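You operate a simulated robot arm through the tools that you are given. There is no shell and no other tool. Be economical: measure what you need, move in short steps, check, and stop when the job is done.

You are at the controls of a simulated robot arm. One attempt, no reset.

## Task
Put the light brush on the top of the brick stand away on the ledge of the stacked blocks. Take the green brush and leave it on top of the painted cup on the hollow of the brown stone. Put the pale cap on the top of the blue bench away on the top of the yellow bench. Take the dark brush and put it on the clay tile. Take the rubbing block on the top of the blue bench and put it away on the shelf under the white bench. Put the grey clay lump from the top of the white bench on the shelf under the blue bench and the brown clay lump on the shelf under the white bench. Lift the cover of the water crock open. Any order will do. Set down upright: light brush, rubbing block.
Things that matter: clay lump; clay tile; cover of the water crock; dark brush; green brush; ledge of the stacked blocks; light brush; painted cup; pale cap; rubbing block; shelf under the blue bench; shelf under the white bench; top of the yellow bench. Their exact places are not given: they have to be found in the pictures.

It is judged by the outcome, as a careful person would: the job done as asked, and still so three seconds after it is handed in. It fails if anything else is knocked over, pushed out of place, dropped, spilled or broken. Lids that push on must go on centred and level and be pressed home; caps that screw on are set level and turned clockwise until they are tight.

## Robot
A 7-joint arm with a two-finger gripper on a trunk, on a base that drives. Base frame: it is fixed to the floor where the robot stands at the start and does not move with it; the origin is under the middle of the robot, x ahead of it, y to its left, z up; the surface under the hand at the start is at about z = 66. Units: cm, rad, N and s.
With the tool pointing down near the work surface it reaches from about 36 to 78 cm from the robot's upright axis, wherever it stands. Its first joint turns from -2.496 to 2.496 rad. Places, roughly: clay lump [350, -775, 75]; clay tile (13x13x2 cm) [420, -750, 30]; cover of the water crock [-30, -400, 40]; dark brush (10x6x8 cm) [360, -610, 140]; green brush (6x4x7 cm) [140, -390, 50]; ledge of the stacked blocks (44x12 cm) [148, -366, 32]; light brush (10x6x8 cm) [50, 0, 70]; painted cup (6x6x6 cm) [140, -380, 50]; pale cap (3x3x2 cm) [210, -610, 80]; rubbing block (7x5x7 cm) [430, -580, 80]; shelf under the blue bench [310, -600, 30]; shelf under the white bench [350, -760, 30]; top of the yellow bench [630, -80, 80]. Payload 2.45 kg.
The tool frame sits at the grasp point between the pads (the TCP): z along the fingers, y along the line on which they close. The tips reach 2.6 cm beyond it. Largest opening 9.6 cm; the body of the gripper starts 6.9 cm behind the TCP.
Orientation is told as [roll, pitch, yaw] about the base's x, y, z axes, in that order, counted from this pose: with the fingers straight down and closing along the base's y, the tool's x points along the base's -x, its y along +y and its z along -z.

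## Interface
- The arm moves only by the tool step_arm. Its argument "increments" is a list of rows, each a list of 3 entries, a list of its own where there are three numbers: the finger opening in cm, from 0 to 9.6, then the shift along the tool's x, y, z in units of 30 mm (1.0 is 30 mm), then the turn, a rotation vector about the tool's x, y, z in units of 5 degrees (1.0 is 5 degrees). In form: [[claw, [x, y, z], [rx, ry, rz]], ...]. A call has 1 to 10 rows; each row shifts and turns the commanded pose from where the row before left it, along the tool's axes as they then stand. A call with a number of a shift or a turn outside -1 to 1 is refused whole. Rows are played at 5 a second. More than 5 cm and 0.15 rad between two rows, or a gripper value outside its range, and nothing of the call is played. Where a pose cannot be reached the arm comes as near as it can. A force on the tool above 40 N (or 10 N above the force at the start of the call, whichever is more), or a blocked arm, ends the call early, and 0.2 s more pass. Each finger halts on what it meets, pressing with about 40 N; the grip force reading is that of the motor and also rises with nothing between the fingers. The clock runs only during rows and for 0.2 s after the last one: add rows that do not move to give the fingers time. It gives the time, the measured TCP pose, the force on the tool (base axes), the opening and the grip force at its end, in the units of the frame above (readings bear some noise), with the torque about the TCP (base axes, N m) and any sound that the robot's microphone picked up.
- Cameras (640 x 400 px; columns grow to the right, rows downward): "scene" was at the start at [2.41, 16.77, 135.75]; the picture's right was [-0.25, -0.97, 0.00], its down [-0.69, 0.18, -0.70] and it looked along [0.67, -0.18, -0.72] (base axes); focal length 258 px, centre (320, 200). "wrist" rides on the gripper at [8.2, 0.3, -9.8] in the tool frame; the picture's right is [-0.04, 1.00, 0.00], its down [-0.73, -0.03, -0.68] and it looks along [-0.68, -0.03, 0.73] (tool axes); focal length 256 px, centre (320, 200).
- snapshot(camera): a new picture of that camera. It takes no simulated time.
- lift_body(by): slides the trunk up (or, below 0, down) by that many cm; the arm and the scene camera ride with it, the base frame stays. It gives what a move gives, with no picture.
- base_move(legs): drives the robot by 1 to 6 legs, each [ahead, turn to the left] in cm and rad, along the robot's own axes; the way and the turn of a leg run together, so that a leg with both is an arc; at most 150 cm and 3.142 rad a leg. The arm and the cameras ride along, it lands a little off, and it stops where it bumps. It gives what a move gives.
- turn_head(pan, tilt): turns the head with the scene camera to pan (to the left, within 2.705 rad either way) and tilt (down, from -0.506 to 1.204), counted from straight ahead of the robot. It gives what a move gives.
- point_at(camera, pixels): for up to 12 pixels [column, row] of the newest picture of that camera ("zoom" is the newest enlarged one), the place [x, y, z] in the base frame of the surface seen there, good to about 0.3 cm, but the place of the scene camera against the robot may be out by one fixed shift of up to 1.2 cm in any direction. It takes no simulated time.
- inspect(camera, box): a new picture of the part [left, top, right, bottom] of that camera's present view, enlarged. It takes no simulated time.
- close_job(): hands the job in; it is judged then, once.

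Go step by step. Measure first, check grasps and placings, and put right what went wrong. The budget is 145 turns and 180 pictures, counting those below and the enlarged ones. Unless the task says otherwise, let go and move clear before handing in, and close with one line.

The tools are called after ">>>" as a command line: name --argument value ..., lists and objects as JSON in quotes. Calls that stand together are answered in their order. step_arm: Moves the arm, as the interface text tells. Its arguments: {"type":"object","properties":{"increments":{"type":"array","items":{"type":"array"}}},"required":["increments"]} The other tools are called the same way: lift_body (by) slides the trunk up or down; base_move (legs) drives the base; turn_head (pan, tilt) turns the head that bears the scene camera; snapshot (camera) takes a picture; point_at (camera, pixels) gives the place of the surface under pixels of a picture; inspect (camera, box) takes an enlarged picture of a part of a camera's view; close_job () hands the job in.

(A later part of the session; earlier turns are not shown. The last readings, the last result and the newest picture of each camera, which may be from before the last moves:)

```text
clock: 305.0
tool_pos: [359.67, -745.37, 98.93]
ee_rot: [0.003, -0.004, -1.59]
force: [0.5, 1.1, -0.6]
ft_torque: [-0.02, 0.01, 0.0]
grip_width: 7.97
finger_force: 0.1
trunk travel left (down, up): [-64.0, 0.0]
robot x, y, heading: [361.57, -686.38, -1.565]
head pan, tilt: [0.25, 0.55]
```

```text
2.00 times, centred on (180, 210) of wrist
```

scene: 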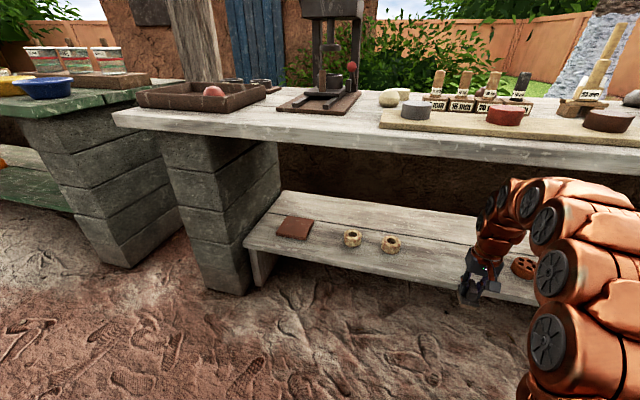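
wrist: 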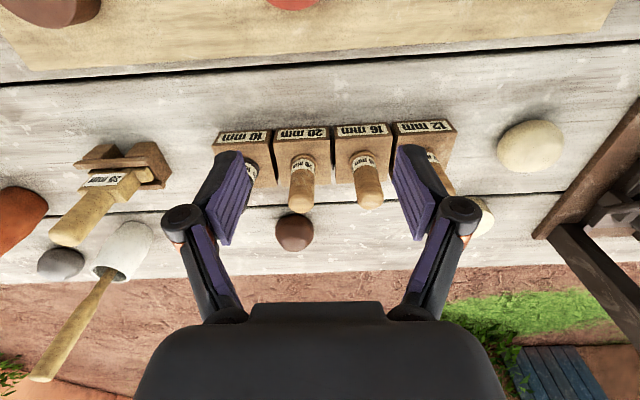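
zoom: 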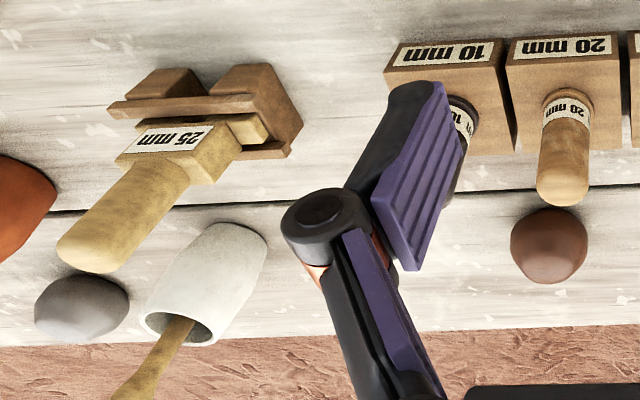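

Lump centre ≈(354.5,-768.4), top 85.5. I drive 6 cm nearer, move over it, and lower the trunk 8 cm.

>>> base_move --legs '[[6, 0]]'

>>> step_arm --increments '[[8, [-0.9, -0.35, 0], [0, 0, -0.2]], [8, [-0.9, -0.35, 0], [0, 0, 0]], [8, [-0.9, -0.35, 0], [0, 0, 0]], [8, [-0.9, -0.35, 0], [0, 0, 0]], [8, [-0.8, -0.25, 0], [0, 0, 0]], [8, [-0.7, 0, 0.3], [0, 0, 0]]]'

>>> lift_body --by -6

>>> snapshot --camera "wrist"

```text
clock: 305.9
tool_pos: [359.65, -751.36, 98.97]
ee_rot: [0.004, -0.007, -1.591]
force: [-0.4, -0.3, 0.1]
ft_torque: [-0.01, 0.0, 0.02]
grip_width: 8.01
finger_force: 0.1
trunk travel left (down, up): [-64.0, 0.0]
robot x, y, heading: [361.69, -692.33, -1.563]
head pan, tilt: [0.25, 0.55]
```

```text
clock: 307.3
tool_pos: [354.56, -766.7, 98.05]
ee_rot: [0.005, -0.006, -1.574]
force: [0.0, 0.5, 0.3]
ft_torque: [-0.03, 0.0, -0.01]
grip_width: 8.0
finger_force: 0.1
trunk travel left (down, up): [-64.0, 0.0]
robot x, y, heading: [361.57, -692.63, -1.563]
head pan, tilt: [0.25, 0.55]
```

```text
clock: 308.3
tool_pos: [354.61, -766.82, 91.98]
ee_rot: [0.004, -0.006, -1.574]
force: [0.0, 0.2, 0.1]
ft_torque: [0.0, 0.02, 0.02]
grip_width: 7.96
finger_force: 0.1
trunk travel left (down, up): [-58.0, 6.0]
robot x, y, heading: [362.0, -692.23, -1.565]
head pan, tilt: [0.25, 0.55]
```

```text
90 pictures are left
```

wrist: 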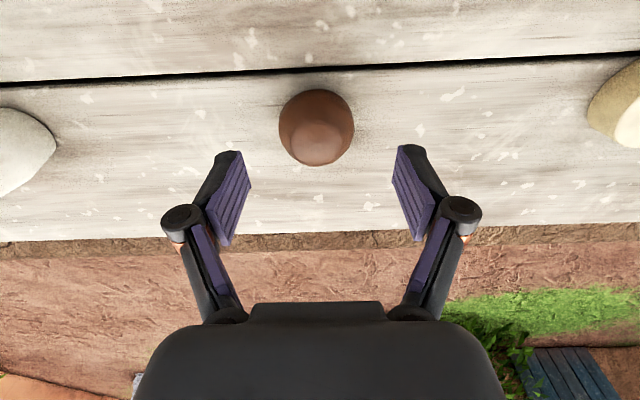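

>>> point_at --camera "wrist" --pixels '[[316, 105], [316, 140], [281, 127], [352, 127], [316, 155], [400, 60]]'

```text
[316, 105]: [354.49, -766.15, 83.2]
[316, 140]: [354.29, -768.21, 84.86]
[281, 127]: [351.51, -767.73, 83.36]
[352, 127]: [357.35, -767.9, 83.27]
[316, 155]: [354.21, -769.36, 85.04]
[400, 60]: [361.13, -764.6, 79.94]
```

Centre ≈(354.4,-768.0). I descend and grip gently.

>>> step_arm --increments '[[8, [-0.4, -0.05, 0.8], [0, 0, 0]], [8, [0, 0, 0.8], [0, 0, 0]], [8, [0, 0, 0.8], [0, 0, 0]], [8, [0, 0, 0.45], [0, 0, 0]], [4, [0, 0, 0], [0, 0, 0]], [4, [0, 0, 0], [0, 0, 0]], [4, [0, 0, 0], [0, 0, 0]], [4, [0, 0, 0], [0, 0, 0]]]'

>>> snapshot --camera "wrist"

```text
clock: 310.1
tool_pos: [354.63, -768.03, 83.58]
ee_rot: [0.002, -0.005, -1.574]
force: [0.0, 0.2, -0.1]
ft_torque: [0.03, 0.01, 0.0]
grip_width: 6.39
finger_force: 39.7
trunk travel left (down, up): [-58.0, 6.0]
robot x, y, heading: [361.97, -692.17, -1.561]
head pan, tilt: [0.25, 0.55]
```

```text
89 pictures are left
```

wrist: 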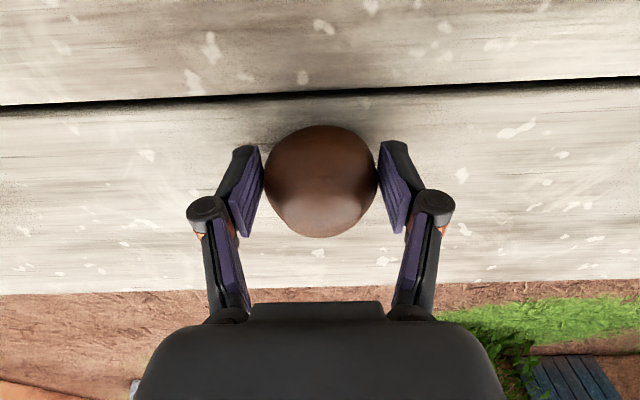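

Gripped the brown lump at 6.4 cm. I lift, retract and shift the base east to face the shelf at x≈402.

>>> step_arm --increments '[[4, [0, 0, -0.7], [0, 0, 0]], [4, [0, 0, -1], [0, 0, 0]], [4, [0, 0, -1], [0, 0, 0]], [4, [0, 0, -1], [0, 0, 0]], [4, [0.5, 0, -1], [0, 0, 0]], [4, [0.9, 0, 0], [0, 0, 0]], [4, [0.9, 0, 0], [0, 0, 0]], [4, [0.9, 0, 0], [0, 0, 0]], [4, [0.9, 0, 0], [0, 0, 0]], [4, [0.9, 0, 0], [0, 0, 0]]]'

>>> step_arm --increments '[[4, [0.9, 0, 0], [0, 0, 0]], [4, [0.9, 0.2, 0], [0, 0, 0]], [4, [0.9, 0.5, 0], [0, 0, 0]], [4, [0.9, 0.5, 0], [0, 0, 0]], [4, [0.9, 0.5, 0], [0, 0, 0]], [4, [0.9, 0.5, 0], [0, 0, 0]], [4, [0.6, 0, 0], [0, 0, 0]]]'

>>> base_move --legs '[[-24, 0], [0, 1.563], [40, 0], [0, -1.571]]'

>>> turn_head --pan 0.35 --tilt 0.6

>>> snapshot --camera "wrist"

```text
clock: 312.3
tool_pos: [354.51, -752.78, 97.67]
ee_rot: [0.003, -0.003, -1.573]
force: [-0.3, -0.6, -2.1]
ft_torque: [0.06, -0.01, 0.0]
grip_width: 6.41
finger_force: 40.0
trunk travel left (down, up): [-58.0, 6.0]
robot x, y, heading: [361.6, -692.03, -1.568]
head pan, tilt: [0.25, 0.55]
```

```text
clock: 313.9
tool_pos: [361.12, -734.83, 97.33]
ee_rot: [0.003, -0.005, -1.573]
force: [-0.4, -0.3, -1.4]
ft_torque: [0.06, -0.02, 0.02]
grip_width: 6.42
finger_force: 39.6
trunk travel left (down, up): [-58.0, 6.0]
robot x, y, heading: [361.69, -692.8, -1.563]
head pan, tilt: [0.25, 0.55]
```

```text
clock: 325.4
tool_pos: [401.51, -711.91, 97.42]
ee_rot: [0.004, -0.006, -1.573]
force: [0.1, 0.1, -2.1]
ft_torque: [0.04, -0.03, 0.04]
grip_width: 6.38
finger_force: 40.3
trunk travel left (down, up): [-58.0, 6.0]
robot x, y, heading: [402.07, -669.35, -1.563]
head pan, tilt: [0.25, 0.55]
```

```text
clock: 326.0
tool_pos: [401.53, -711.9, 97.58]
ee_rot: [0.003, -0.005, -1.574]
force: [0.2, -0.2, -2.9]
ft_torque: [0.04, -0.04, 0.01]
grip_width: 6.36
finger_force: 40.3
trunk travel left (down, up): [-58.0, 6.0]
robot x, y, heading: [402.15, -669.37, -1.565]
head pan, tilt: [0.351, 0.6]
```

```text
88 pictures are left
```

wrist: 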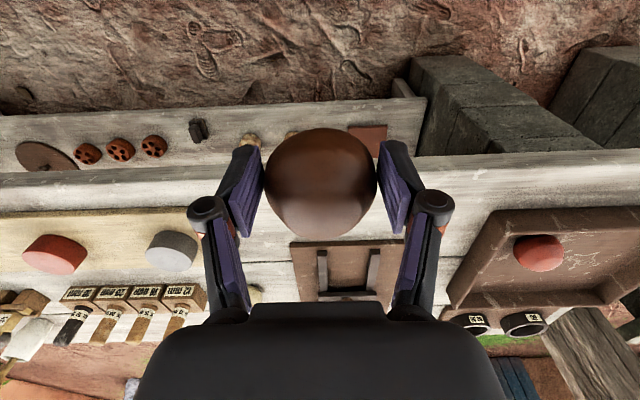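

I back up 4.5 cm, lower the trunk fully, and extend toward the shelf at z≈37.

>>> base_move --legs '[[-4.5, 0]]'

>>> lift_body --by -40

>>> lift_body --by -18

>>> step_arm --increments '[[4, [-0.9, 0.05, 0.3], [0, 0, 0]], [4, [-0.9, 0, 0.3], [0, 0, 0]], [4, [-0.9, 0, 0.3], [0, 0, 0]], [4, [-0.9, 0, 0.3], [0, 0, 0]], [4, [-0.9, 0, 0.2], [0, 0, 0]], [4, [-0.9, 0, 0], [0, 0, 0]], [4, [-0.9, 0, 0], [0, 0, 0]], [4, [-0.8, 0, 0], [0, 0, 0]]]'

>>> snapshot --camera "wrist"

>>> snapshot --camera "scene"

```text
clock: 326.9
tool_pos: [401.47, -707.45, 97.51]
ee_rot: [0.004, -0.005, -1.574]
force: [-0.3, 0.6, -2.4]
ft_torque: [0.03, -0.01, 0.0]
grip_width: 6.38
finger_force: 40.5
trunk travel left (down, up): [-58.0, 6.0]
robot x, y, heading: [402.18, -664.69, -1.563]
head pan, tilt: [0.351, 0.6]
```

```text
clock: 330.8
tool_pos: [401.5, -707.37, 57.45]
ee_rot: [0.002, -0.004, -1.572]
force: [0.2, 0.1, -3.1]
ft_torque: [0.01, -0.01, 0.02]
grip_width: 6.36
finger_force: 40.4
trunk travel left (down, up): [-18.0, 46.0]
robot x, y, heading: [402.1, -664.68, -1.565]
head pan, tilt: [0.351, 0.6]
```

```text
clock: 332.8
tool_pos: [401.52, -707.37, 39.46]
ee_rot: [0.003, -0.004, -1.573]
force: [0.0, -0.3, -2.1]
ft_torque: [-0.02, -0.02, 0.01]
grip_width: 6.37
finger_force: 39.9
trunk travel left (down, up): [0.0, 64.0]
robot x, y, heading: [401.93, -664.99, -1.564]
head pan, tilt: [0.351, 0.6]
```

```text
clock: 334.6
tool_pos: [401.79, -728.71, 35.43]
ee_rot: [0.003, -0.005, -1.571]
force: [1.4, -0.7, -1.8]
ft_torque: [0.0, 0.0, 0.01]
grip_width: 6.36
finger_force: 39.3
trunk travel left (down, up): [0.0, 64.0]
robot x, y, heading: [402.28, -664.69, -1.57]
head pan, tilt: [0.351, 0.6]
```

```text
87 pictures are left
```

wrist: 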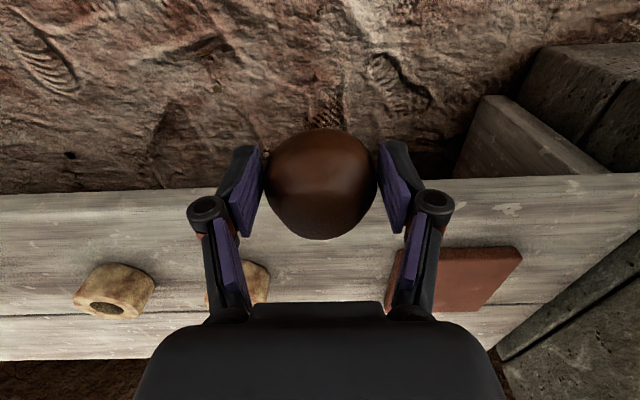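

```text
86 pictures are left
```

scene: 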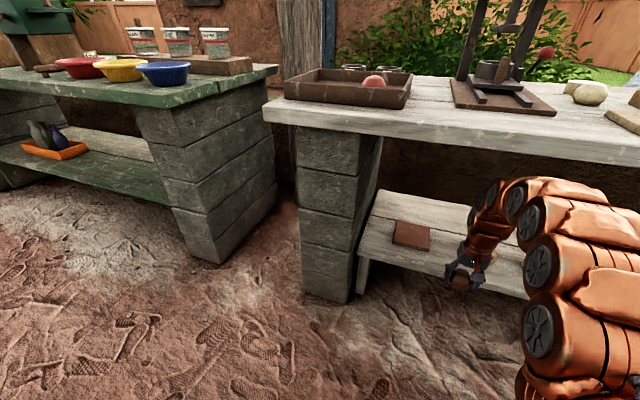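

>>> point_at --camera "wrist" --pixels '[[265, 285], [268, 270], [440, 250], [515, 248], [300, 260], [350, 195], [400, 262]]'

>>> step_arm --increments '[[4, [-0.6, 0.05, 0.1], [0, 0, 0]], [4, [-0.6, 0, 0], [0, 0, 0]], [4, [-0.6, 0, 0], [0, 0, 0]], [4, [-0.6, 0, 0], [0, 0, 0]], [4, [-0.6, 0, 0], [0, 0, 0]], [4, [-0.6, 0, 0], [0, 0, 0]], [4, [-0.6, 0, 0], [0, 0, 0]], [4, [-0.3, 0, 0.5], [0, 0, 0]], [4, [0, 0, 0.3], [0, 0, 0]]]'

>>> snapshot --camera "wrist"

```text
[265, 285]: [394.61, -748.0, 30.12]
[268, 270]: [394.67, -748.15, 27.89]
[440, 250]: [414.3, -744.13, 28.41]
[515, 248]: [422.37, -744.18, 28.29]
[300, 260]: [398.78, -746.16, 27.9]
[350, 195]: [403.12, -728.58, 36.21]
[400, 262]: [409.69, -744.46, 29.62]
```

```text
clock: 336.6
tool_pos: [401.68, -742.3, 32.56]
ee_rot: [0.003, -0.004, -1.573]
force: [0.1, -1.0, -2.1]
ft_torque: [0.03, 0.01, -0.01]
grip_width: 6.37
finger_force: 40.4
trunk travel left (down, up): [0.0, 64.0]
robot x, y, heading: [401.94, -665.07, -1.563]
head pan, tilt: [0.351, 0.6]
```

```text
85 pictures are left
```

wrist: 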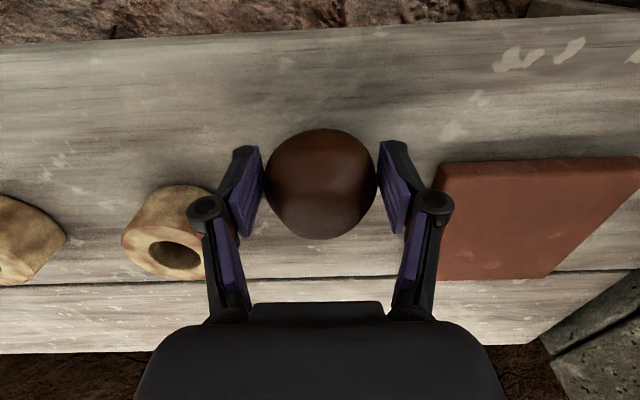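

Ball is over clear shelf between ring and tile. I lower gently to contact.

>>> step_arm --increments '[[4, [0, 0, 0.12], [0, 0, 0]], [4, [0, 0, 0.1], [0, 0, 0]], [4, [0, 0, 0.06], [0, 0, 0]], [4, [0, 0, 0.05], [0, 0, 0]], [4, [0, 0, 0.05], [0, 0, 0]]]'

```text
clock: 337.8
tool_pos: [401.74, -742.33, 31.54]
ee_rot: [0.004, -0.006, -1.571]
force: [-0.7, -0.4, -1.4]
ft_torque: [0.01, -0.01, 0.02]
grip_width: 6.39
finger_force: 40.1
trunk travel left (down, up): [0.0, 64.0]
robot x, y, heading: [401.89, -664.75, -1.566]
head pan, tilt: [0.351, 0.6]
```

>>> step_arm --increments '[[4, [0, 0, 0.05], [0, 0, 0]], [4, [0, 0, 0.05], [0, 0, 0]], [4, [0, 0, 0.05], [0, 0, 0]], [4, [0, 0, 0.05], [0, 0, 0]]]'

```text
clock: 338.8
tool_pos: [401.68, -742.38, 31.23]
ee_rot: [0.004, -0.009, -1.571]
force: [1.4, 3.1, 24.5]
ft_torque: [-0.23, -0.02, -0.19]
grip_width: 6.37
finger_force: 39.8
trunk travel left (down, up): [0.0, 64.0]
robot x, y, heading: [401.98, -664.82, -1.561]
head pan, tilt: [0.351, 0.6]
```

Contact. I open to 8.2 cm and slide back out.

>>> step_arm --increments '[[7, [0, 0, -0.03], [0, 0, 0]], [7.6, [0, 0, 0], [0, 0, 0]], [8.2, [0, 0, 0], [0, 0, 0]], [8.2, [0, 0, 0], [0, 0, 0]]]'

>>> snapshot --camera "wrist"

>>> base_move --legs '[[-11, 0]]'

>>> snapshot --camera "wrist"

```text
clock: 339.8
tool_pos: [401.7, -742.21, 31.08]
ee_rot: [0.004, -0.003, -1.573]
force: [0.7, 0.3, 0.3]
ft_torque: [0.03, -0.02, -0.02]
grip_width: 8.21
finger_force: 0.0
trunk travel left (down, up): [0.0, 64.0]
robot x, y, heading: [402.06, -665.12, -1.563]
head pan, tilt: [0.351, 0.6]
```

```text
84 pictures are left
```

wrist: 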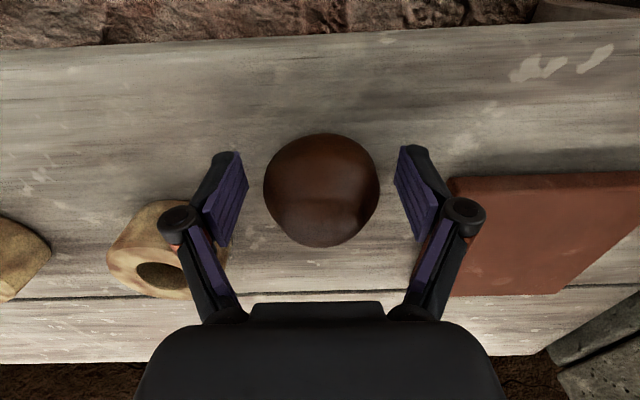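

```text
clock: 341.0
tool_pos: [401.66, -731.25, 31.04]
ee_rot: [0.003, -0.004, -1.569]
force: [-0.5, -0.4, 0.6]
ft_torque: [0.01, 0.0, 0.01]
grip_width: 8.19
finger_force: 0.0
trunk travel left (down, up): [0.0, 64.0]
robot x, y, heading: [401.72, -653.95, -1.563]
head pan, tilt: [0.351, 0.6]
```

```text
83 pictures are left
```

wrist: 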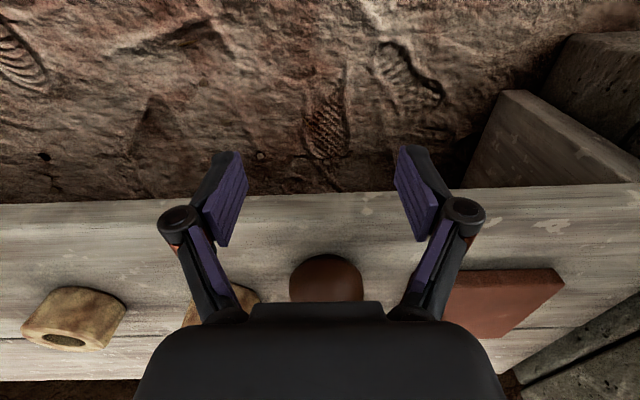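

Brown lump placed. I retract, raise the trunk and look behind at the blue bench (shelf and dark brush).

>>> step_arm --increments '[[8, [0.9, 0, 0], [0, 0, 0]], [8, [0.9, 0, 0], [0, 0, 0]], [8, [0.9, 0, 0], [0, 0, 0]], [8, [0.9, 0, 0], [0, 0, 0]], [8, [0.9, 0, 0], [0, 0, 0]], [8, [0.9, 0, 0], [0, 0, 0]], [8, [0.9, 0, 0], [0, 0, 0]], [8, [0.9, 0, 0], [0, 0, 0]], [8, [0.9, 0, 0], [0, 0, 0]]]'

>>> turn_head --pan -2.4 --tilt 0.4

>>> snapshot --camera "scene"

>>> lift_body --by 40

>>> lift_body --by 24

>>> snapshot --camera "scene"

```text
clock: 343.0
tool_pos: [401.53, -706.79, 30.95]
ee_rot: [0.003, -0.005, -1.571]
force: [-0.2, 0.3, -0.7]
ft_torque: [0.0, 0.0, 0.03]
grip_width: 8.0
finger_force: 0.0
trunk travel left (down, up): [0.0, 64.0]
robot x, y, heading: [401.97, -653.78, -1.567]
head pan, tilt: [0.351, 0.6]
```

```text
clock: 345.4
tool_pos: [401.46, -706.91, 30.98]
ee_rot: [0.003, -0.005, -1.571]
force: [-0.1, 0.2, 0.0]
ft_torque: [0.01, 0.0, -0.04]
grip_width: 8.0
finger_force: 0.0
trunk travel left (down, up): [0.0, 64.0]
robot x, y, heading: [401.67, -653.78, -1.56]
head pan, tilt: [-2.4, 0.4]
```

```text
82 pictures are left
```

scene: 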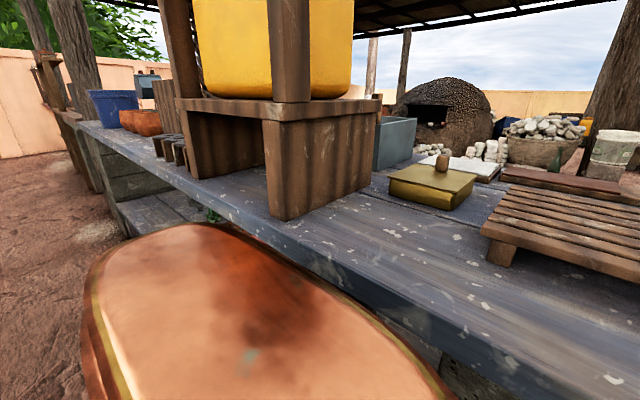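

```text
clock: 349.2
tool_pos: [401.42, -706.88, 71.07]
ee_rot: [0.004, -0.003, -1.573]
force: [0.1, 0.2, 0.1]
ft_torque: [0.03, 0.06, 0.02]
grip_width: 8.02
finger_force: 0.0
trunk travel left (down, up): [-40.0, 24.0]
robot x, y, heading: [402.32, -653.74, -1.566]
head pan, tilt: [-2.4, 0.4]
```

```text
clock: 351.7
tool_pos: [401.65, -706.93, 95.09]
ee_rot: [0.003, -0.003, -1.57]
force: [-0.7, -0.4, -0.2]
ft_torque: [-0.03, -0.02, 0.0]
grip_width: 8.0
finger_force: 0.1
trunk travel left (down, up): [-64.0, 0.0]
robot x, y, heading: [402.23, -653.78, -1.566]
head pan, tilt: [-2.4, 0.4]
```

```text
81 pictures are left
```

scene: 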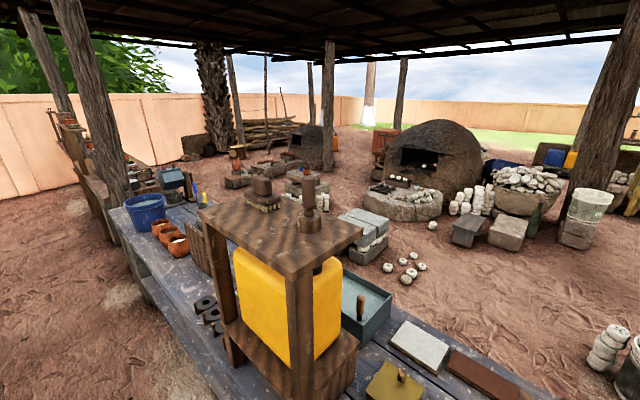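

The dark brush is at (262,193) atop the rack, with another piece beside it at (310,205). I measure them and the blue shelf.

>>> point_at --camera "scene" --pixels '[[262, 183], [250, 202], [278, 205], [310, 185], [310, 225], [205, 215], [355, 235], [298, 270], [155, 290], [170, 310], [150, 262], [270, 235]]'

>>> inspect --camera "scene" --box '[190, 150, 370, 270]'

>>> inspect --camera "scene" --box '[100, 200, 260, 360]'

```text
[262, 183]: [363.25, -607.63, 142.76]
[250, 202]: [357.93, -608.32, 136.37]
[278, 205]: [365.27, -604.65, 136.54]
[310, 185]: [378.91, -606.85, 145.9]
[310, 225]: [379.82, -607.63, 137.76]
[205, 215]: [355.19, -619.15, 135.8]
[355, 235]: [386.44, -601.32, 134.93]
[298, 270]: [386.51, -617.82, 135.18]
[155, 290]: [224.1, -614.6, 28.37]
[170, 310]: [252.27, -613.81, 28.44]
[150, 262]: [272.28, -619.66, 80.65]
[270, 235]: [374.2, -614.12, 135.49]
```

```text
3.33 times, centred on (280, 210) of scene
```

zoom: 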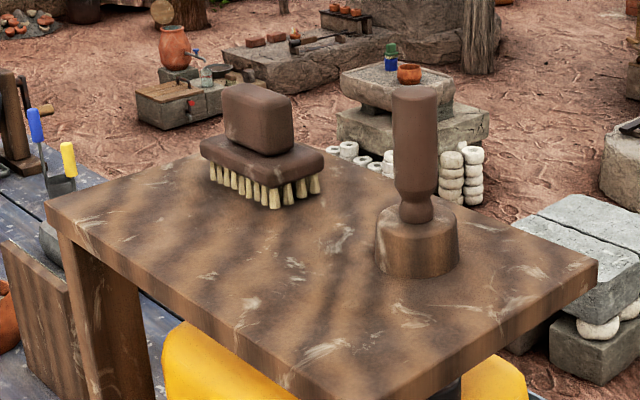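

```text
2.50 times, centred on (180, 280) of scene
```

zoom: 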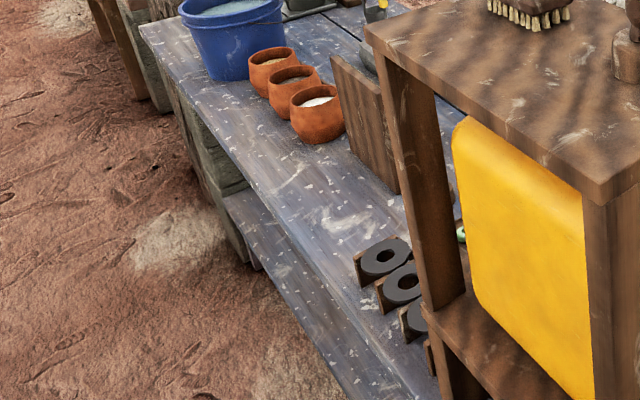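

Brush long axis lies along x; I'll grip it with the tool tilted ~40° forward so the same tilt lets me slide under the white bench. I check the far jar's cover, and raise and tilt the arm here first.

>>> inspect --camera "scene" --box '[220, 135, 320, 200]'

>>> step_arm --increments '[[9, [0, 0, -1], [0, -1, 0]], [9, [-0.087, 0, -0.996], [0, -1, 0]], [9, [-0.17, 0, -0.985], [0, -1, 0]], [9, [-0.26, 0, -0.966], [0, -1, 0]], [9, [-0.34, 0, -0.94], [0, -1, 0]], [9, [-0.42, 0, -0.906], [0, -1, 0]], [9, [-0.5, 0, -0.866], [0, -1, 0]], [9, [-0.57, 0, -0.82], [0, -1, 0]], [9, [-0.643, 0, -0.766], [0, 0, 0]], [9, [-0.643, 0, -0.766], [0, 0, 0]]]'

>>> step_arm --increments '[[9, [-0.643, 0, -0.766], [0, 0, 0]], [9, [-0.643, 0, -0.766], [0, 0, 0]], [9, [-0.643, 0, -0.766], [0, 0, 0]], [9, [-0.643, 0, -0.766], [0, 0, 0]], [9, [-0.643, 0, -0.766], [0, 0, 0]], [9, [-0.643, 0, -0.766], [0, 0, 0]], [9, [-0.643, 0, -0.766], [0, 0, 0]], [9, [-0.643, 0, -0.766], [0, 0, 0]], [9, [-0.643, 0, -0.766], [0, 0, 0]]]'

```text
6.15 times, centred on (270, 168) of scene
```

zoom: 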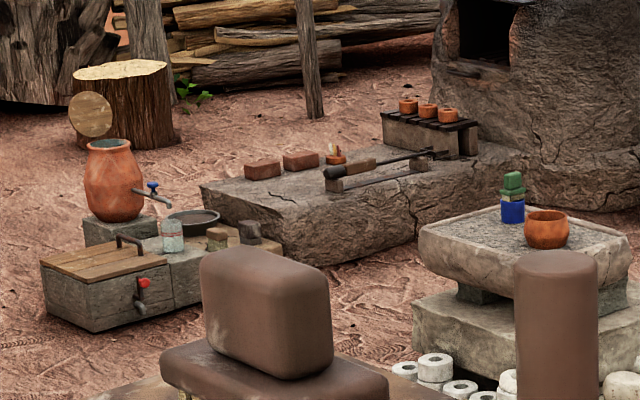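

```text
clock: 353.9
tool_pos: [401.51, -706.62, 125.12]
ee_rot: [0.005, -0.703, -1.575]
force: [-0.3, -0.1, -0.5]
ft_torque: [0.03, -0.02, 0.0]
grip_width: 9.0
finger_force: 0.1
trunk travel left (down, up): [-64.0, 0.0]
robot x, y, heading: [402.08, -653.66, -1.566]
head pan, tilt: [-2.4, 0.4]
```

```text
clock: 355.9
tool_pos: [401.36, -706.58, 151.92]
ee_rot: [0.006, -0.701, -1.574]
force: [-1.4, -0.6, 0.5]
ft_torque: [0.0, 0.01, 0.0]
grip_width: 9.03
finger_force: 0.0
trunk travel left (down, up): [-64.0, 0.0]
robot x, y, heading: [401.94, -653.94, -1.563]
head pan, tilt: [-2.4, 0.4]
```

Cover and green brush are both fine. I drive to face the rack from the gap.

>>> base_move --legs '[[0, -1.578], [40, 0], [0, -1.571], [-9, 0]]'

>>> snapshot --camera "wrist"

>>> turn_head --pan 0.1 --tilt 0.4

>>> snapshot --camera "scene"

```text
clock: 366.8
tool_pos: [362.32, -609.6, 152.06]
ee_rot: [0.006, -0.703, 1.553]
force: [0.2, 0.3, -0.3]
ft_torque: [0.02, -0.01, -0.01]
grip_width: 9.01
finger_force: 0.1
trunk travel left (down, up): [-64.0, 0.0]
robot x, y, heading: [360.84, -662.45, 1.567]
head pan, tilt: [-2.4, 0.4]
```

```text
77 pictures are left
```

wrist: 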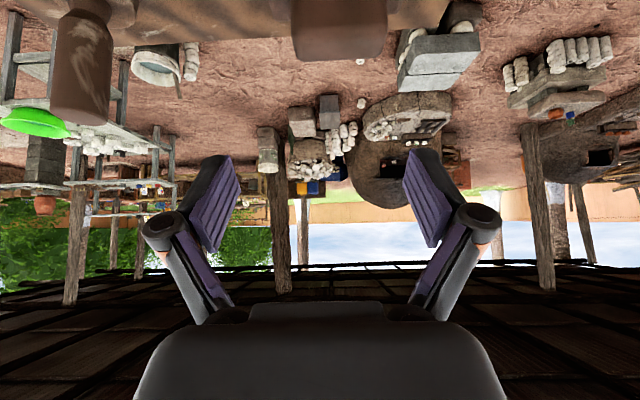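

```text
clock: 369.1
tool_pos: [362.46, -609.56, 152.16]
ee_rot: [0.004, -0.703, 1.553]
force: [0.4, -0.9, -0.3]
ft_torque: [0.0, 0.01, -0.03]
grip_width: 8.99
finger_force: 0.1
trunk travel left (down, up): [-64.0, 0.0]
robot x, y, heading: [360.93, -662.16, 1.563]
head pan, tilt: [0.099, 0.4]
```

```text
76 pictures are left
```

scene: 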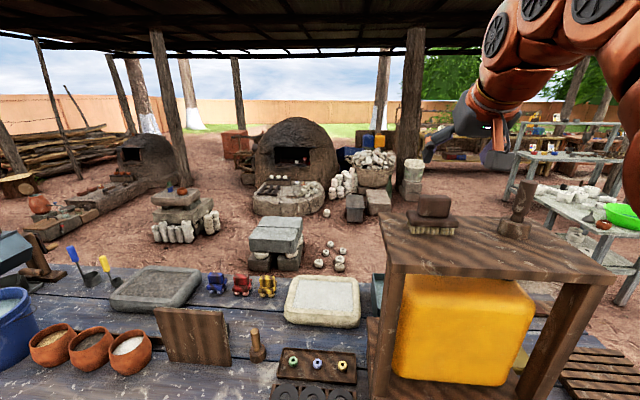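

>>> point_at --camera "wrist" --pixels '[[295, 40], [340, 40], [383, 40], [340, 58], [320, 10], [360, 10], [110, 80], [85, 20], [340, 62]]'

>>> point_at --camera "scene" --pixels '[[434, 197], [419, 210], [449, 212], [412, 222], [454, 226], [434, 212], [420, 197], [447, 199], [518, 195]]'

>>> inspect --camera "scene" --box '[390, 170, 560, 280]'

```text
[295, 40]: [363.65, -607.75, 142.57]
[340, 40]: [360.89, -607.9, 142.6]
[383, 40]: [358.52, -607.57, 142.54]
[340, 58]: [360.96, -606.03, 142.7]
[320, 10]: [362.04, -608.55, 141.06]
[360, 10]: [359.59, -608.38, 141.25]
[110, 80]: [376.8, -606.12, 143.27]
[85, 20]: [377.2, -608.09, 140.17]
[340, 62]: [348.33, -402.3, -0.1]
```

```text
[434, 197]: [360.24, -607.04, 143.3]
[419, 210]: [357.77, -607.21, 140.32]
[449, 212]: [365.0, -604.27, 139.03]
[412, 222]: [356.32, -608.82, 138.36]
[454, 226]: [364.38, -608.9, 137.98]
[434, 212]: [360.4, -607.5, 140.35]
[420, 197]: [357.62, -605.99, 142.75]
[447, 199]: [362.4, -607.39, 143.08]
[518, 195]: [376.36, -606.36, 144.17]
```

```text
3.64 times, centred on (475, 225) of scene
```

zoom: 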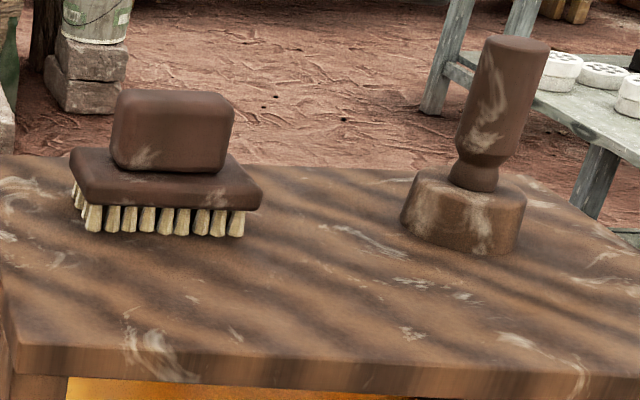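

Handle: x 358.1–364.0, y≈-606.8, top 142.7. I descend with the tilted tool to TCP (361.1,-607.3,141.3) and grip.

>>> step_arm --increments '[[9, [0, 0.43, 0], [0, 0, 0]], [9, [0.434, 0, 0.81], [0, 0, 0]], [9, [0.434, 0, 0.81], [0, 0, 0]], [9, [0.434, 0, 0.81], [0, 0, 0]], [9, [0.434, 0, 0.81], [0, 0, 0]]]'

>>> snapshot --camera "wrist"

```text
clock: 370.3
tool_pos: [361.04, -607.39, 141.37]
ee_rot: [0.005, -0.702, 1.554]
force: [0.4, -0.2, -0.5]
ft_torque: [0.04, 0.04, 0.0]
grip_width: 9.01
finger_force: 0.0
trunk travel left (down, up): [-64.0, 0.0]
robot x, y, heading: [360.81, -662.35, 1.564]
head pan, tilt: [0.099, 0.4]
```

```text
74 pictures are left
```

wrist: 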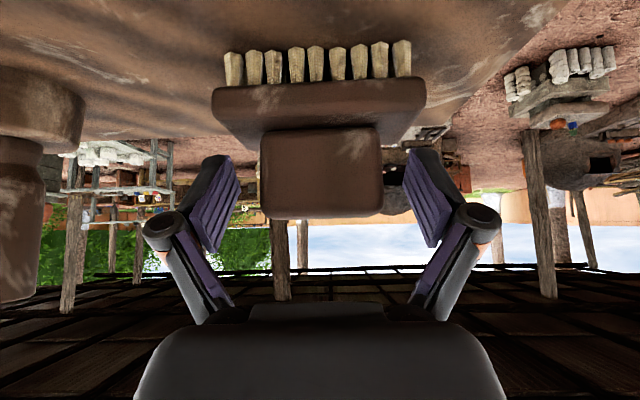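

Well aligned. I close and lift.

>>> step_arm --increments '[[3, [0, 0, 0], [0, 0, 0]], [3, [0, 0, 0], [0, 0, 0]], [3, [0, 0, 0], [0, 0, 0]], [3, [0, 0, 0], [0, 0, 0]], [3, [-0.643, 0, -0.766], [0, 0, 0]], [3, [-0.643, 0, -0.766], [0, 0, 0]], [3, [-0.643, 0, -0.766], [0, 0, 0]], [3, [-0.643, 0, -0.766], [0, 0, 0]]]'

>>> snapshot --camera "wrist"

```text
clock: 372.1
tool_pos: [360.94, -607.19, 153.27]
ee_rot: [0.005, -0.702, 1.555]
force: [0.4, 0.8, -1.4]
ft_torque: [0.01, 0.0, 0.03]
grip_width: 5.95
finger_force: 39.8
trunk travel left (down, up): [-64.0, 0.0]
robot x, y, heading: [361.44, -662.65, 1.565]
head pan, tilt: [0.099, 0.4]
```

```text
73 pictures are left
```

wrist: 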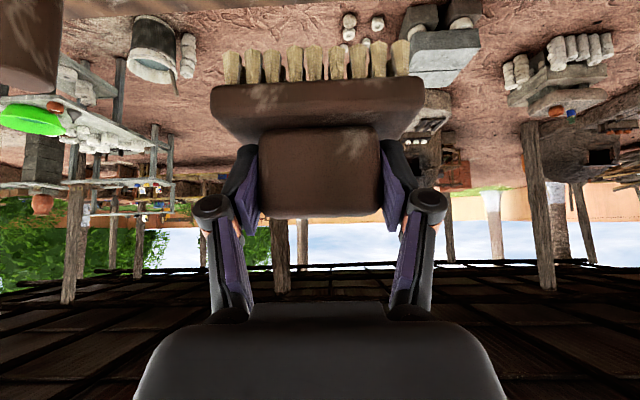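

Held at 5.95 cm. I back away from the rack, then drive to x≈416 facing the white bench, and lower.

>>> base_move --legs '[[-15, 0], [0, -1.565], [55, 0], [0, -1.571], [-22, 0]]'

>>> lift_body --by -40

>>> lift_body --by -24

>>> turn_head --pan 0.3 --tilt 0.7

>>> step_arm --increments '[[3, [0.643, 0, 0.766], [0, 0, 0]], [3, [0.643, 0, 0.766], [0, 0, 0]], [3, [0.643, 0, 0.766], [0, 0, 0]], [3, [0.643, 0, 0.766], [0, 0, 0]], [3, [0.643, 0, 0.766], [0, 0, 0]], [3, [0.643, 0, 0.766], [0, 0, 0]], [3, [0.643, 0, 0.766], [0, 0, 0]], [3, [0.643, 0, 0.766], [0, 0, 0]], [3, [0.643, 0, 0.766], [0, 0, 0]], [3, [0.643, 0, 0.766], [0, 0, 0]]]'

>>> snapshot --camera "scene"

```text
clock: 385.1
tool_pos: [415.79, -709.24, 153.24]
ee_rot: [0.006, -0.702, -1.561]
force: [-0.1, -0.7, -1.9]
ft_torque: [0.02, 0.0, -0.01]
grip_width: 5.94
finger_force: 39.5
trunk travel left (down, up): [-64.0, 0.0]
robot x, y, heading: [414.53, -653.87, -1.547]
head pan, tilt: [0.099, 0.4]
```

```text
clock: 388.9
tool_pos: [415.67, -709.29, 113.29]
ee_rot: [0.006, -0.702, -1.558]
force: [0.6, -0.6, -1.8]
ft_torque: [-0.01, 0.0, 0.01]
grip_width: 5.92
finger_force: 39.9
trunk travel left (down, up): [-24.0, 40.0]
robot x, y, heading: [414.43, -654.14, -1.55]
head pan, tilt: [0.099, 0.4]
```

```text
clock: 391.4
tool_pos: [415.89, -709.21, 89.29]
ee_rot: [0.007, -0.702, -1.56]
force: [-0.5, 0.5, -0.1]
ft_torque: [0.0, 0.0, -0.02]
grip_width: 5.9
finger_force: 39.9
trunk travel left (down, up): [0.0, 64.0]
robot x, y, heading: [414.08, -654.08, -1.543]
head pan, tilt: [0.099, 0.4]
```

```text
clock: 392.2
tool_pos: [415.8, -709.15, 89.35]
ee_rot: [0.004, -0.701, -1.559]
force: [0.0, -0.6, -1.6]
ft_torque: [0.0, -0.02, -0.01]
grip_width: 5.95
finger_force: 40.2
trunk travel left (down, up): [0.0, 64.0]
robot x, y, heading: [414.22, -654.31, -1.545]
head pan, tilt: [0.3, 0.7]
```

```text
clock: 394.4
tool_pos: [415.82, -709.23, 59.19]
ee_rot: [0.004, -0.704, -1.56]
force: [-0.4, -0.1, -1.6]
ft_torque: [-0.01, -0.01, -0.02]
grip_width: 5.93
finger_force: 40.1
trunk travel left (down, up): [0.0, 64.0]
robot x, y, heading: [414.2, -654.48, -1.552]
head pan, tilt: [0.3, 0.7]
```

```text
72 pictures are left
```

scene: 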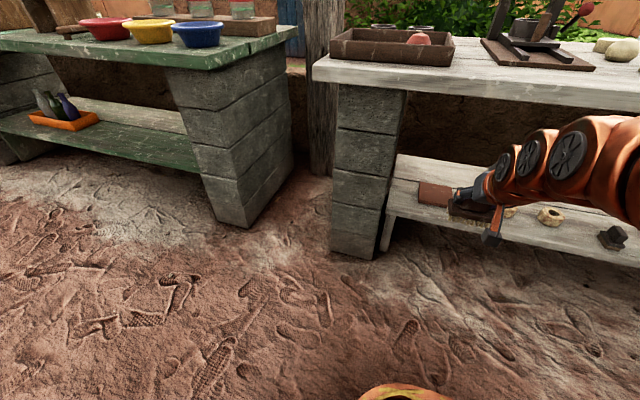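

I go down another 18 cm, then drive 12 cm forward and check clearance.

>>> step_arm --increments '[[3, [0.643, 0, 0.766], [0, 0, 0]], [3, [0.643, 0, 0.766], [0, 0, 0]], [3, [0.643, 0, 0.766], [0, 0, 0]], [3, [0.643, 0, 0.766], [0, 0, 0]], [3, [0.643, 0, 0.766], [0, 0, 0]], [3, [0.643, 0, 0.766], [0, 0, 0]]]'

>>> base_move --legs '[[0, -0.02], [12, 0]]'

>>> snapshot --camera "wrist"

>>> inspect --camera "scene" --box '[380, 40, 640, 240]'

>>> point_at --camera "zoom" --pixels '[[330, 190], [380, 190], [430, 185], [480, 180], [530, 175], [580, 180], [300, 200], [280, 220]]'

```text
clock: 395.8
tool_pos: [415.99, -709.3, 41.25]
ee_rot: [0.006, -0.704, -1.559]
force: [-0.3, 0.1, -1.0]
ft_torque: [0.03, 0.01, -0.05]
grip_width: 5.92
finger_force: 40.0
trunk travel left (down, up): [0.0, 64.0]
robot x, y, heading: [414.27, -654.14, -1.545]
head pan, tilt: [0.3, 0.7]
```

```text
clock: 397.4
tool_pos: [415.0, -721.38, 41.29]
ee_rot: [0.007, -0.702, -1.578]
force: [-0.2, -0.2, -1.6]
ft_torque: [0.03, 0.01, 0.0]
grip_width: 5.95
finger_force: 40.2
trunk travel left (down, up): [0.0, 64.0]
robot x, y, heading: [413.9, -666.33, -1.569]
head pan, tilt: [0.3, 0.7]
```

```text
71 pictures are left
```

wrist: 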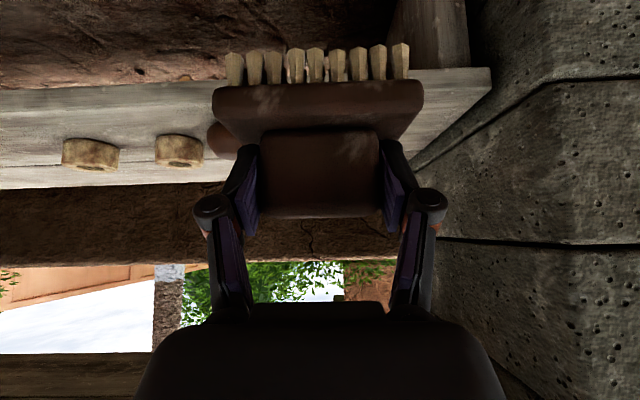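

```text
2.00 times, centred on (510, 140) of scene
```

zoom: 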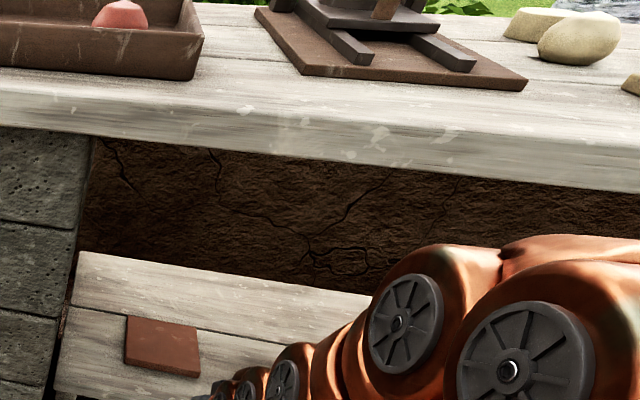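

```text
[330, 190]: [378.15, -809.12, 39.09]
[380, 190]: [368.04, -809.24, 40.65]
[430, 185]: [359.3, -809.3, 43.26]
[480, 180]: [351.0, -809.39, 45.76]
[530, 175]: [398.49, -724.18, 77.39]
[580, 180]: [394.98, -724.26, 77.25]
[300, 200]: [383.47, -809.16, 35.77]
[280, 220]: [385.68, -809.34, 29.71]
```

Low profile with the tilted tool. I check the elbow height and advance 15 cm.

>>> point_at --camera "zoom" --pixels '[[430, 252], [480, 250], [540, 242], [600, 245], [300, 345], [350, 325]]'

>>> step_arm --increments '[[3, [-0.766, 0.1, 0.643], [0, 0, 0]], [3, [-0.766, 0.1, 0.643], [0, 0, 0]], [3, [-0.766, 0.1, 0.643], [0, 0, 0]], [3, [-0.766, 0, 0.643], [0, 0, 0]], [3, [-0.766, 0, 0.643], [0, 0, 0]]]'

>>> snapshot --camera "scene"

>>> snapshot --camera "wrist"

```text
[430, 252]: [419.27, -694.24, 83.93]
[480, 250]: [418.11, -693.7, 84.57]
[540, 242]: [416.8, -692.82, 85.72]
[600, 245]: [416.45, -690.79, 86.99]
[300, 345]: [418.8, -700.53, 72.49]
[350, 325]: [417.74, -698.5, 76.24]
```

```text
clock: 398.6
tool_pos: [415.74, -736.33, 41.28]
ee_rot: [0.005, -0.702, -1.577]
force: [0.2, 0.5, -2.2]
ft_torque: [0.03, -0.03, 0.02]
grip_width: 5.93
finger_force: 40.1
trunk travel left (down, up): [0.0, 64.0]
robot x, y, heading: [414.07, -666.21, -1.566]
head pan, tilt: [0.3, 0.7]
```

```text
69 pictures are left
```

scene: 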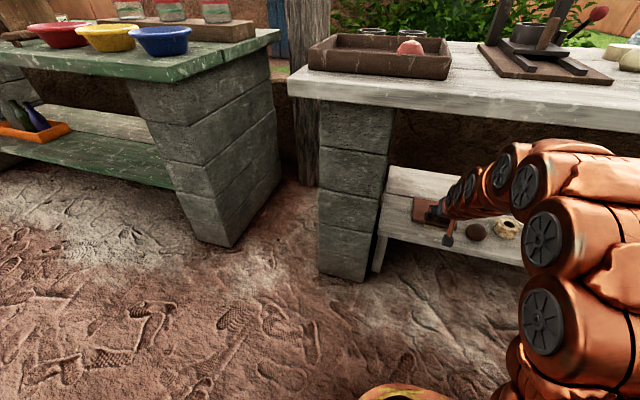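

```text
68 pictures are left
```

wrist: 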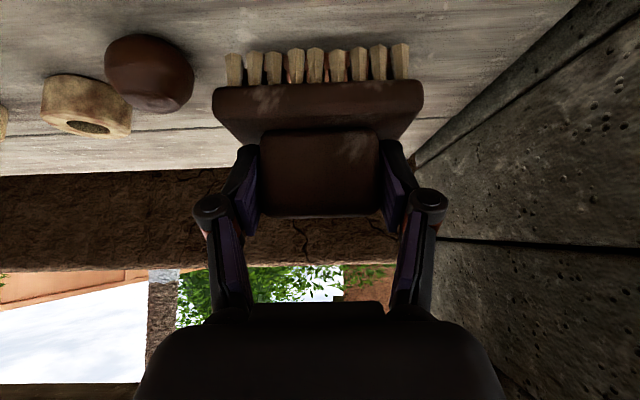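

>>> point_at --camera "scene" --pixels '[[490, 160], [510, 147], [535, 143], [560, 140], [590, 143], [420, 205], [425, 200], [415, 220]]'

>>> inspect --camera "scene" --box '[370, 130, 530, 260]'

```text
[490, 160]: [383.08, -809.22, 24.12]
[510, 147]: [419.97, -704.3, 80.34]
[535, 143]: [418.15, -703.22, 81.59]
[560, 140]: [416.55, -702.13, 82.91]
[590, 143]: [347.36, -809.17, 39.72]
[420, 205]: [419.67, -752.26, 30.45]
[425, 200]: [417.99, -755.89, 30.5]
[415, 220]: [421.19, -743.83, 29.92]
```

```text
3.08 times, centred on (450, 195) of scene
```

zoom: 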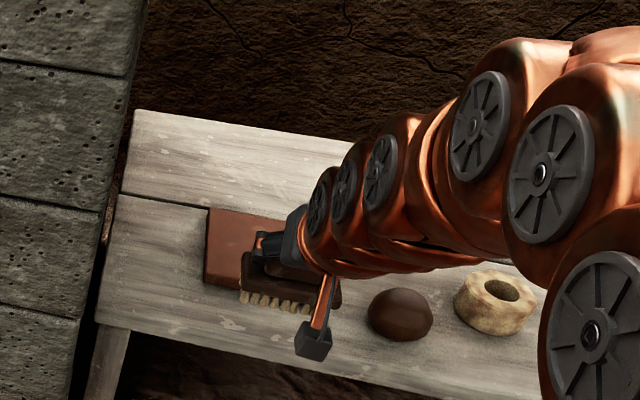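

>>> point_at --camera "zoom" --pixels '[[455, 95], [435, 108], [415, 116], [395, 120], [365, 140], [250, 250], [320, 262], [213, 215], [205, 280]]'

>>> step_arm --increments '[[3, [-0.5, 0.05, 0.42], [0, 0, 0]], [3, [-0.5, 0.05, 0.42], [0, 0, 0]], [3, [-0.5, 0, 0.42], [0, 0, 0]]]'

>>> inspect --camera "scene" --box '[370, 130, 530, 260]'

>>> point_at --camera "zoom" --pixels '[[455, 95], [435, 118], [415, 126], [395, 130], [365, 150], [480, 85], [500, 75]]'

```text
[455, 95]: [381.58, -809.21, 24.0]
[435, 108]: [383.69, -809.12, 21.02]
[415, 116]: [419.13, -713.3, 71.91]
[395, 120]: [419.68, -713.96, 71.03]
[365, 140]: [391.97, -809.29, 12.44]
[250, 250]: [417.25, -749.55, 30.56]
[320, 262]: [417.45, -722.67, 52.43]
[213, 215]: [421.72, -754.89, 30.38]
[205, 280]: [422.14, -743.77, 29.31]
```

```text
clock: 399.4
tool_pos: [416.0, -742.38, 41.28]
ee_rot: [0.005, -0.699, -1.58]
force: [0.5, -0.3, -1.2]
ft_torque: [0.0, 0.0, 0.02]
grip_width: 5.9
finger_force: 39.8
trunk travel left (down, up): [0.0, 64.0]
robot x, y, heading: [414.37, -666.14, -1.565]
head pan, tilt: [0.3, 0.7]
```

```text
3.08 times, centred on (450, 195) of scene
```

zoom: 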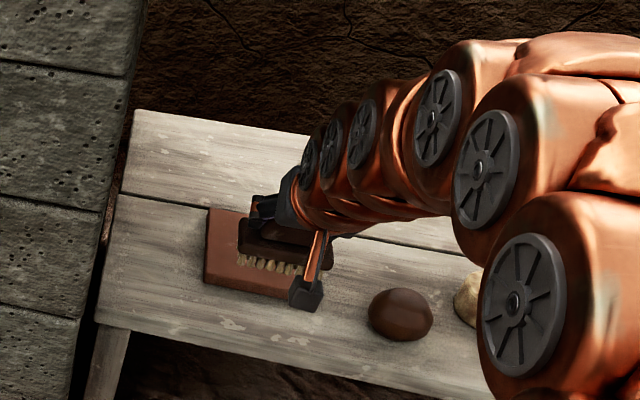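

```text
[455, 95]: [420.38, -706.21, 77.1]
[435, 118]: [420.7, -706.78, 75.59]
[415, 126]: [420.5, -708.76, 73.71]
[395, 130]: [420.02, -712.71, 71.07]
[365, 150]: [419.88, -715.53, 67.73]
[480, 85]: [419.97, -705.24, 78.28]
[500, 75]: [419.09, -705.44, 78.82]
```

Clear. I advance the last 7 cm and lower toward the tile.

>>> step_arm --increments '[[3, [-0.6, 0, 0.5], [0, 0, 0]], [3, [-0.6, 0, 0.5], [0, 0, 0]], [3, [-0.58, 0, 0.48], [0, 0, 0]], [3, [0.43, 0, 0.51], [0, 0, 0]], [3, [0.32, 0, 0.38], [0, 0, 0]], [3, [0.13, 0, 0.153], [0, 0, 0]]]'

>>> inspect --camera "scene" --box '[390, 160, 510, 250]'

>>> snapshot --camera "wrist"

```text
clock: 400.8
tool_pos: [415.84, -749.08, 37.23]
ee_rot: [0.005, -0.702, -1.578]
force: [-0.7, 0.4, -1.2]
ft_torque: [0.01, 0.0, 0.0]
grip_width: 5.9
finger_force: 40.0
trunk travel left (down, up): [0.0, 64.0]
robot x, y, heading: [414.44, -666.15, -1.568]
head pan, tilt: [0.3, 0.7]
```

```text
4.44 times, centred on (450, 205) of scene
```

zoom: 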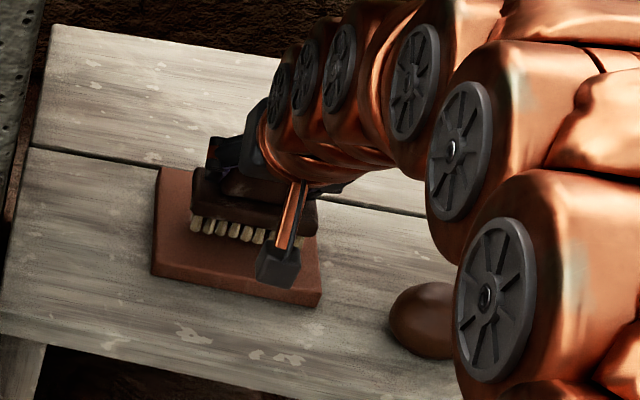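

```text
64 pictures are left
```

wrist: 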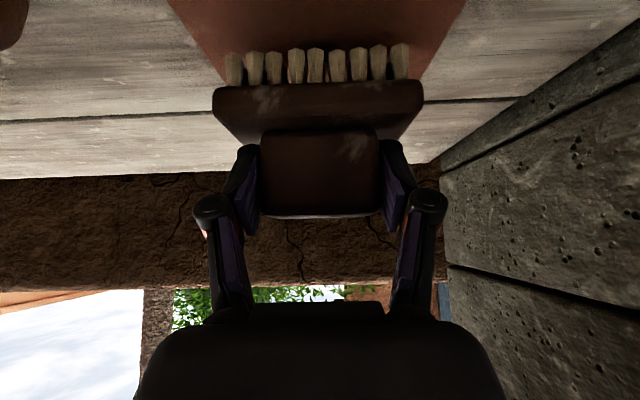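

Brush is over the tile. I lower to contact.

>>> step_arm --increments '[[3, [0.096, 0, 0.115], [0, 0, 0]], [3, [0.045, 0, 0.054], [0, 0, 0]], [3, [0.032, 0, 0.038], [0, 0, 0]], [3, [0.032, 0, 0.038], [0, 0, 0]], [3, [0.032, 0, 0.038], [0, 0, 0]]]'

```text
clock: 402.0
tool_pos: [415.98, -749.18, 36.2]
ee_rot: [0.005, -0.702, -1.578]
force: [-0.1, 0.2, -2.1]
ft_torque: [0.02, 0.02, 0.02]
grip_width: 5.92
finger_force: 39.8
trunk travel left (down, up): [0.0, 64.0]
robot x, y, heading: [414.01, -666.16, -1.564]
head pan, tilt: [0.3, 0.7]
```

>>> step_arm --increments '[[3, [0.032, 0, 0.038], [0, 0, 0]], [3, [0.032, 0, 0.038], [0, 0, 0]], [3, [0.032, 0, 0.038], [0, 0, 0]], [3, [0.032, 0, 0.038], [0, 0, 0]], [3, [0.032, 0, 0.038], [0, 0, 0]]]'

```text
clock: 403.2
tool_pos: [415.89, -749.36, 35.83]
ee_rot: [0.007, -0.709, -1.578]
force: [0.4, 0.5, 30.2]
ft_torque: [-0.5, 0.05, 0.07]
grip_width: 5.99
finger_force: 40.7
trunk travel left (down, up): [0.0, 64.0]
robot x, y, heading: [414.23, -666.52, -1.566]
head pan, tilt: [0.3, 0.7]
```

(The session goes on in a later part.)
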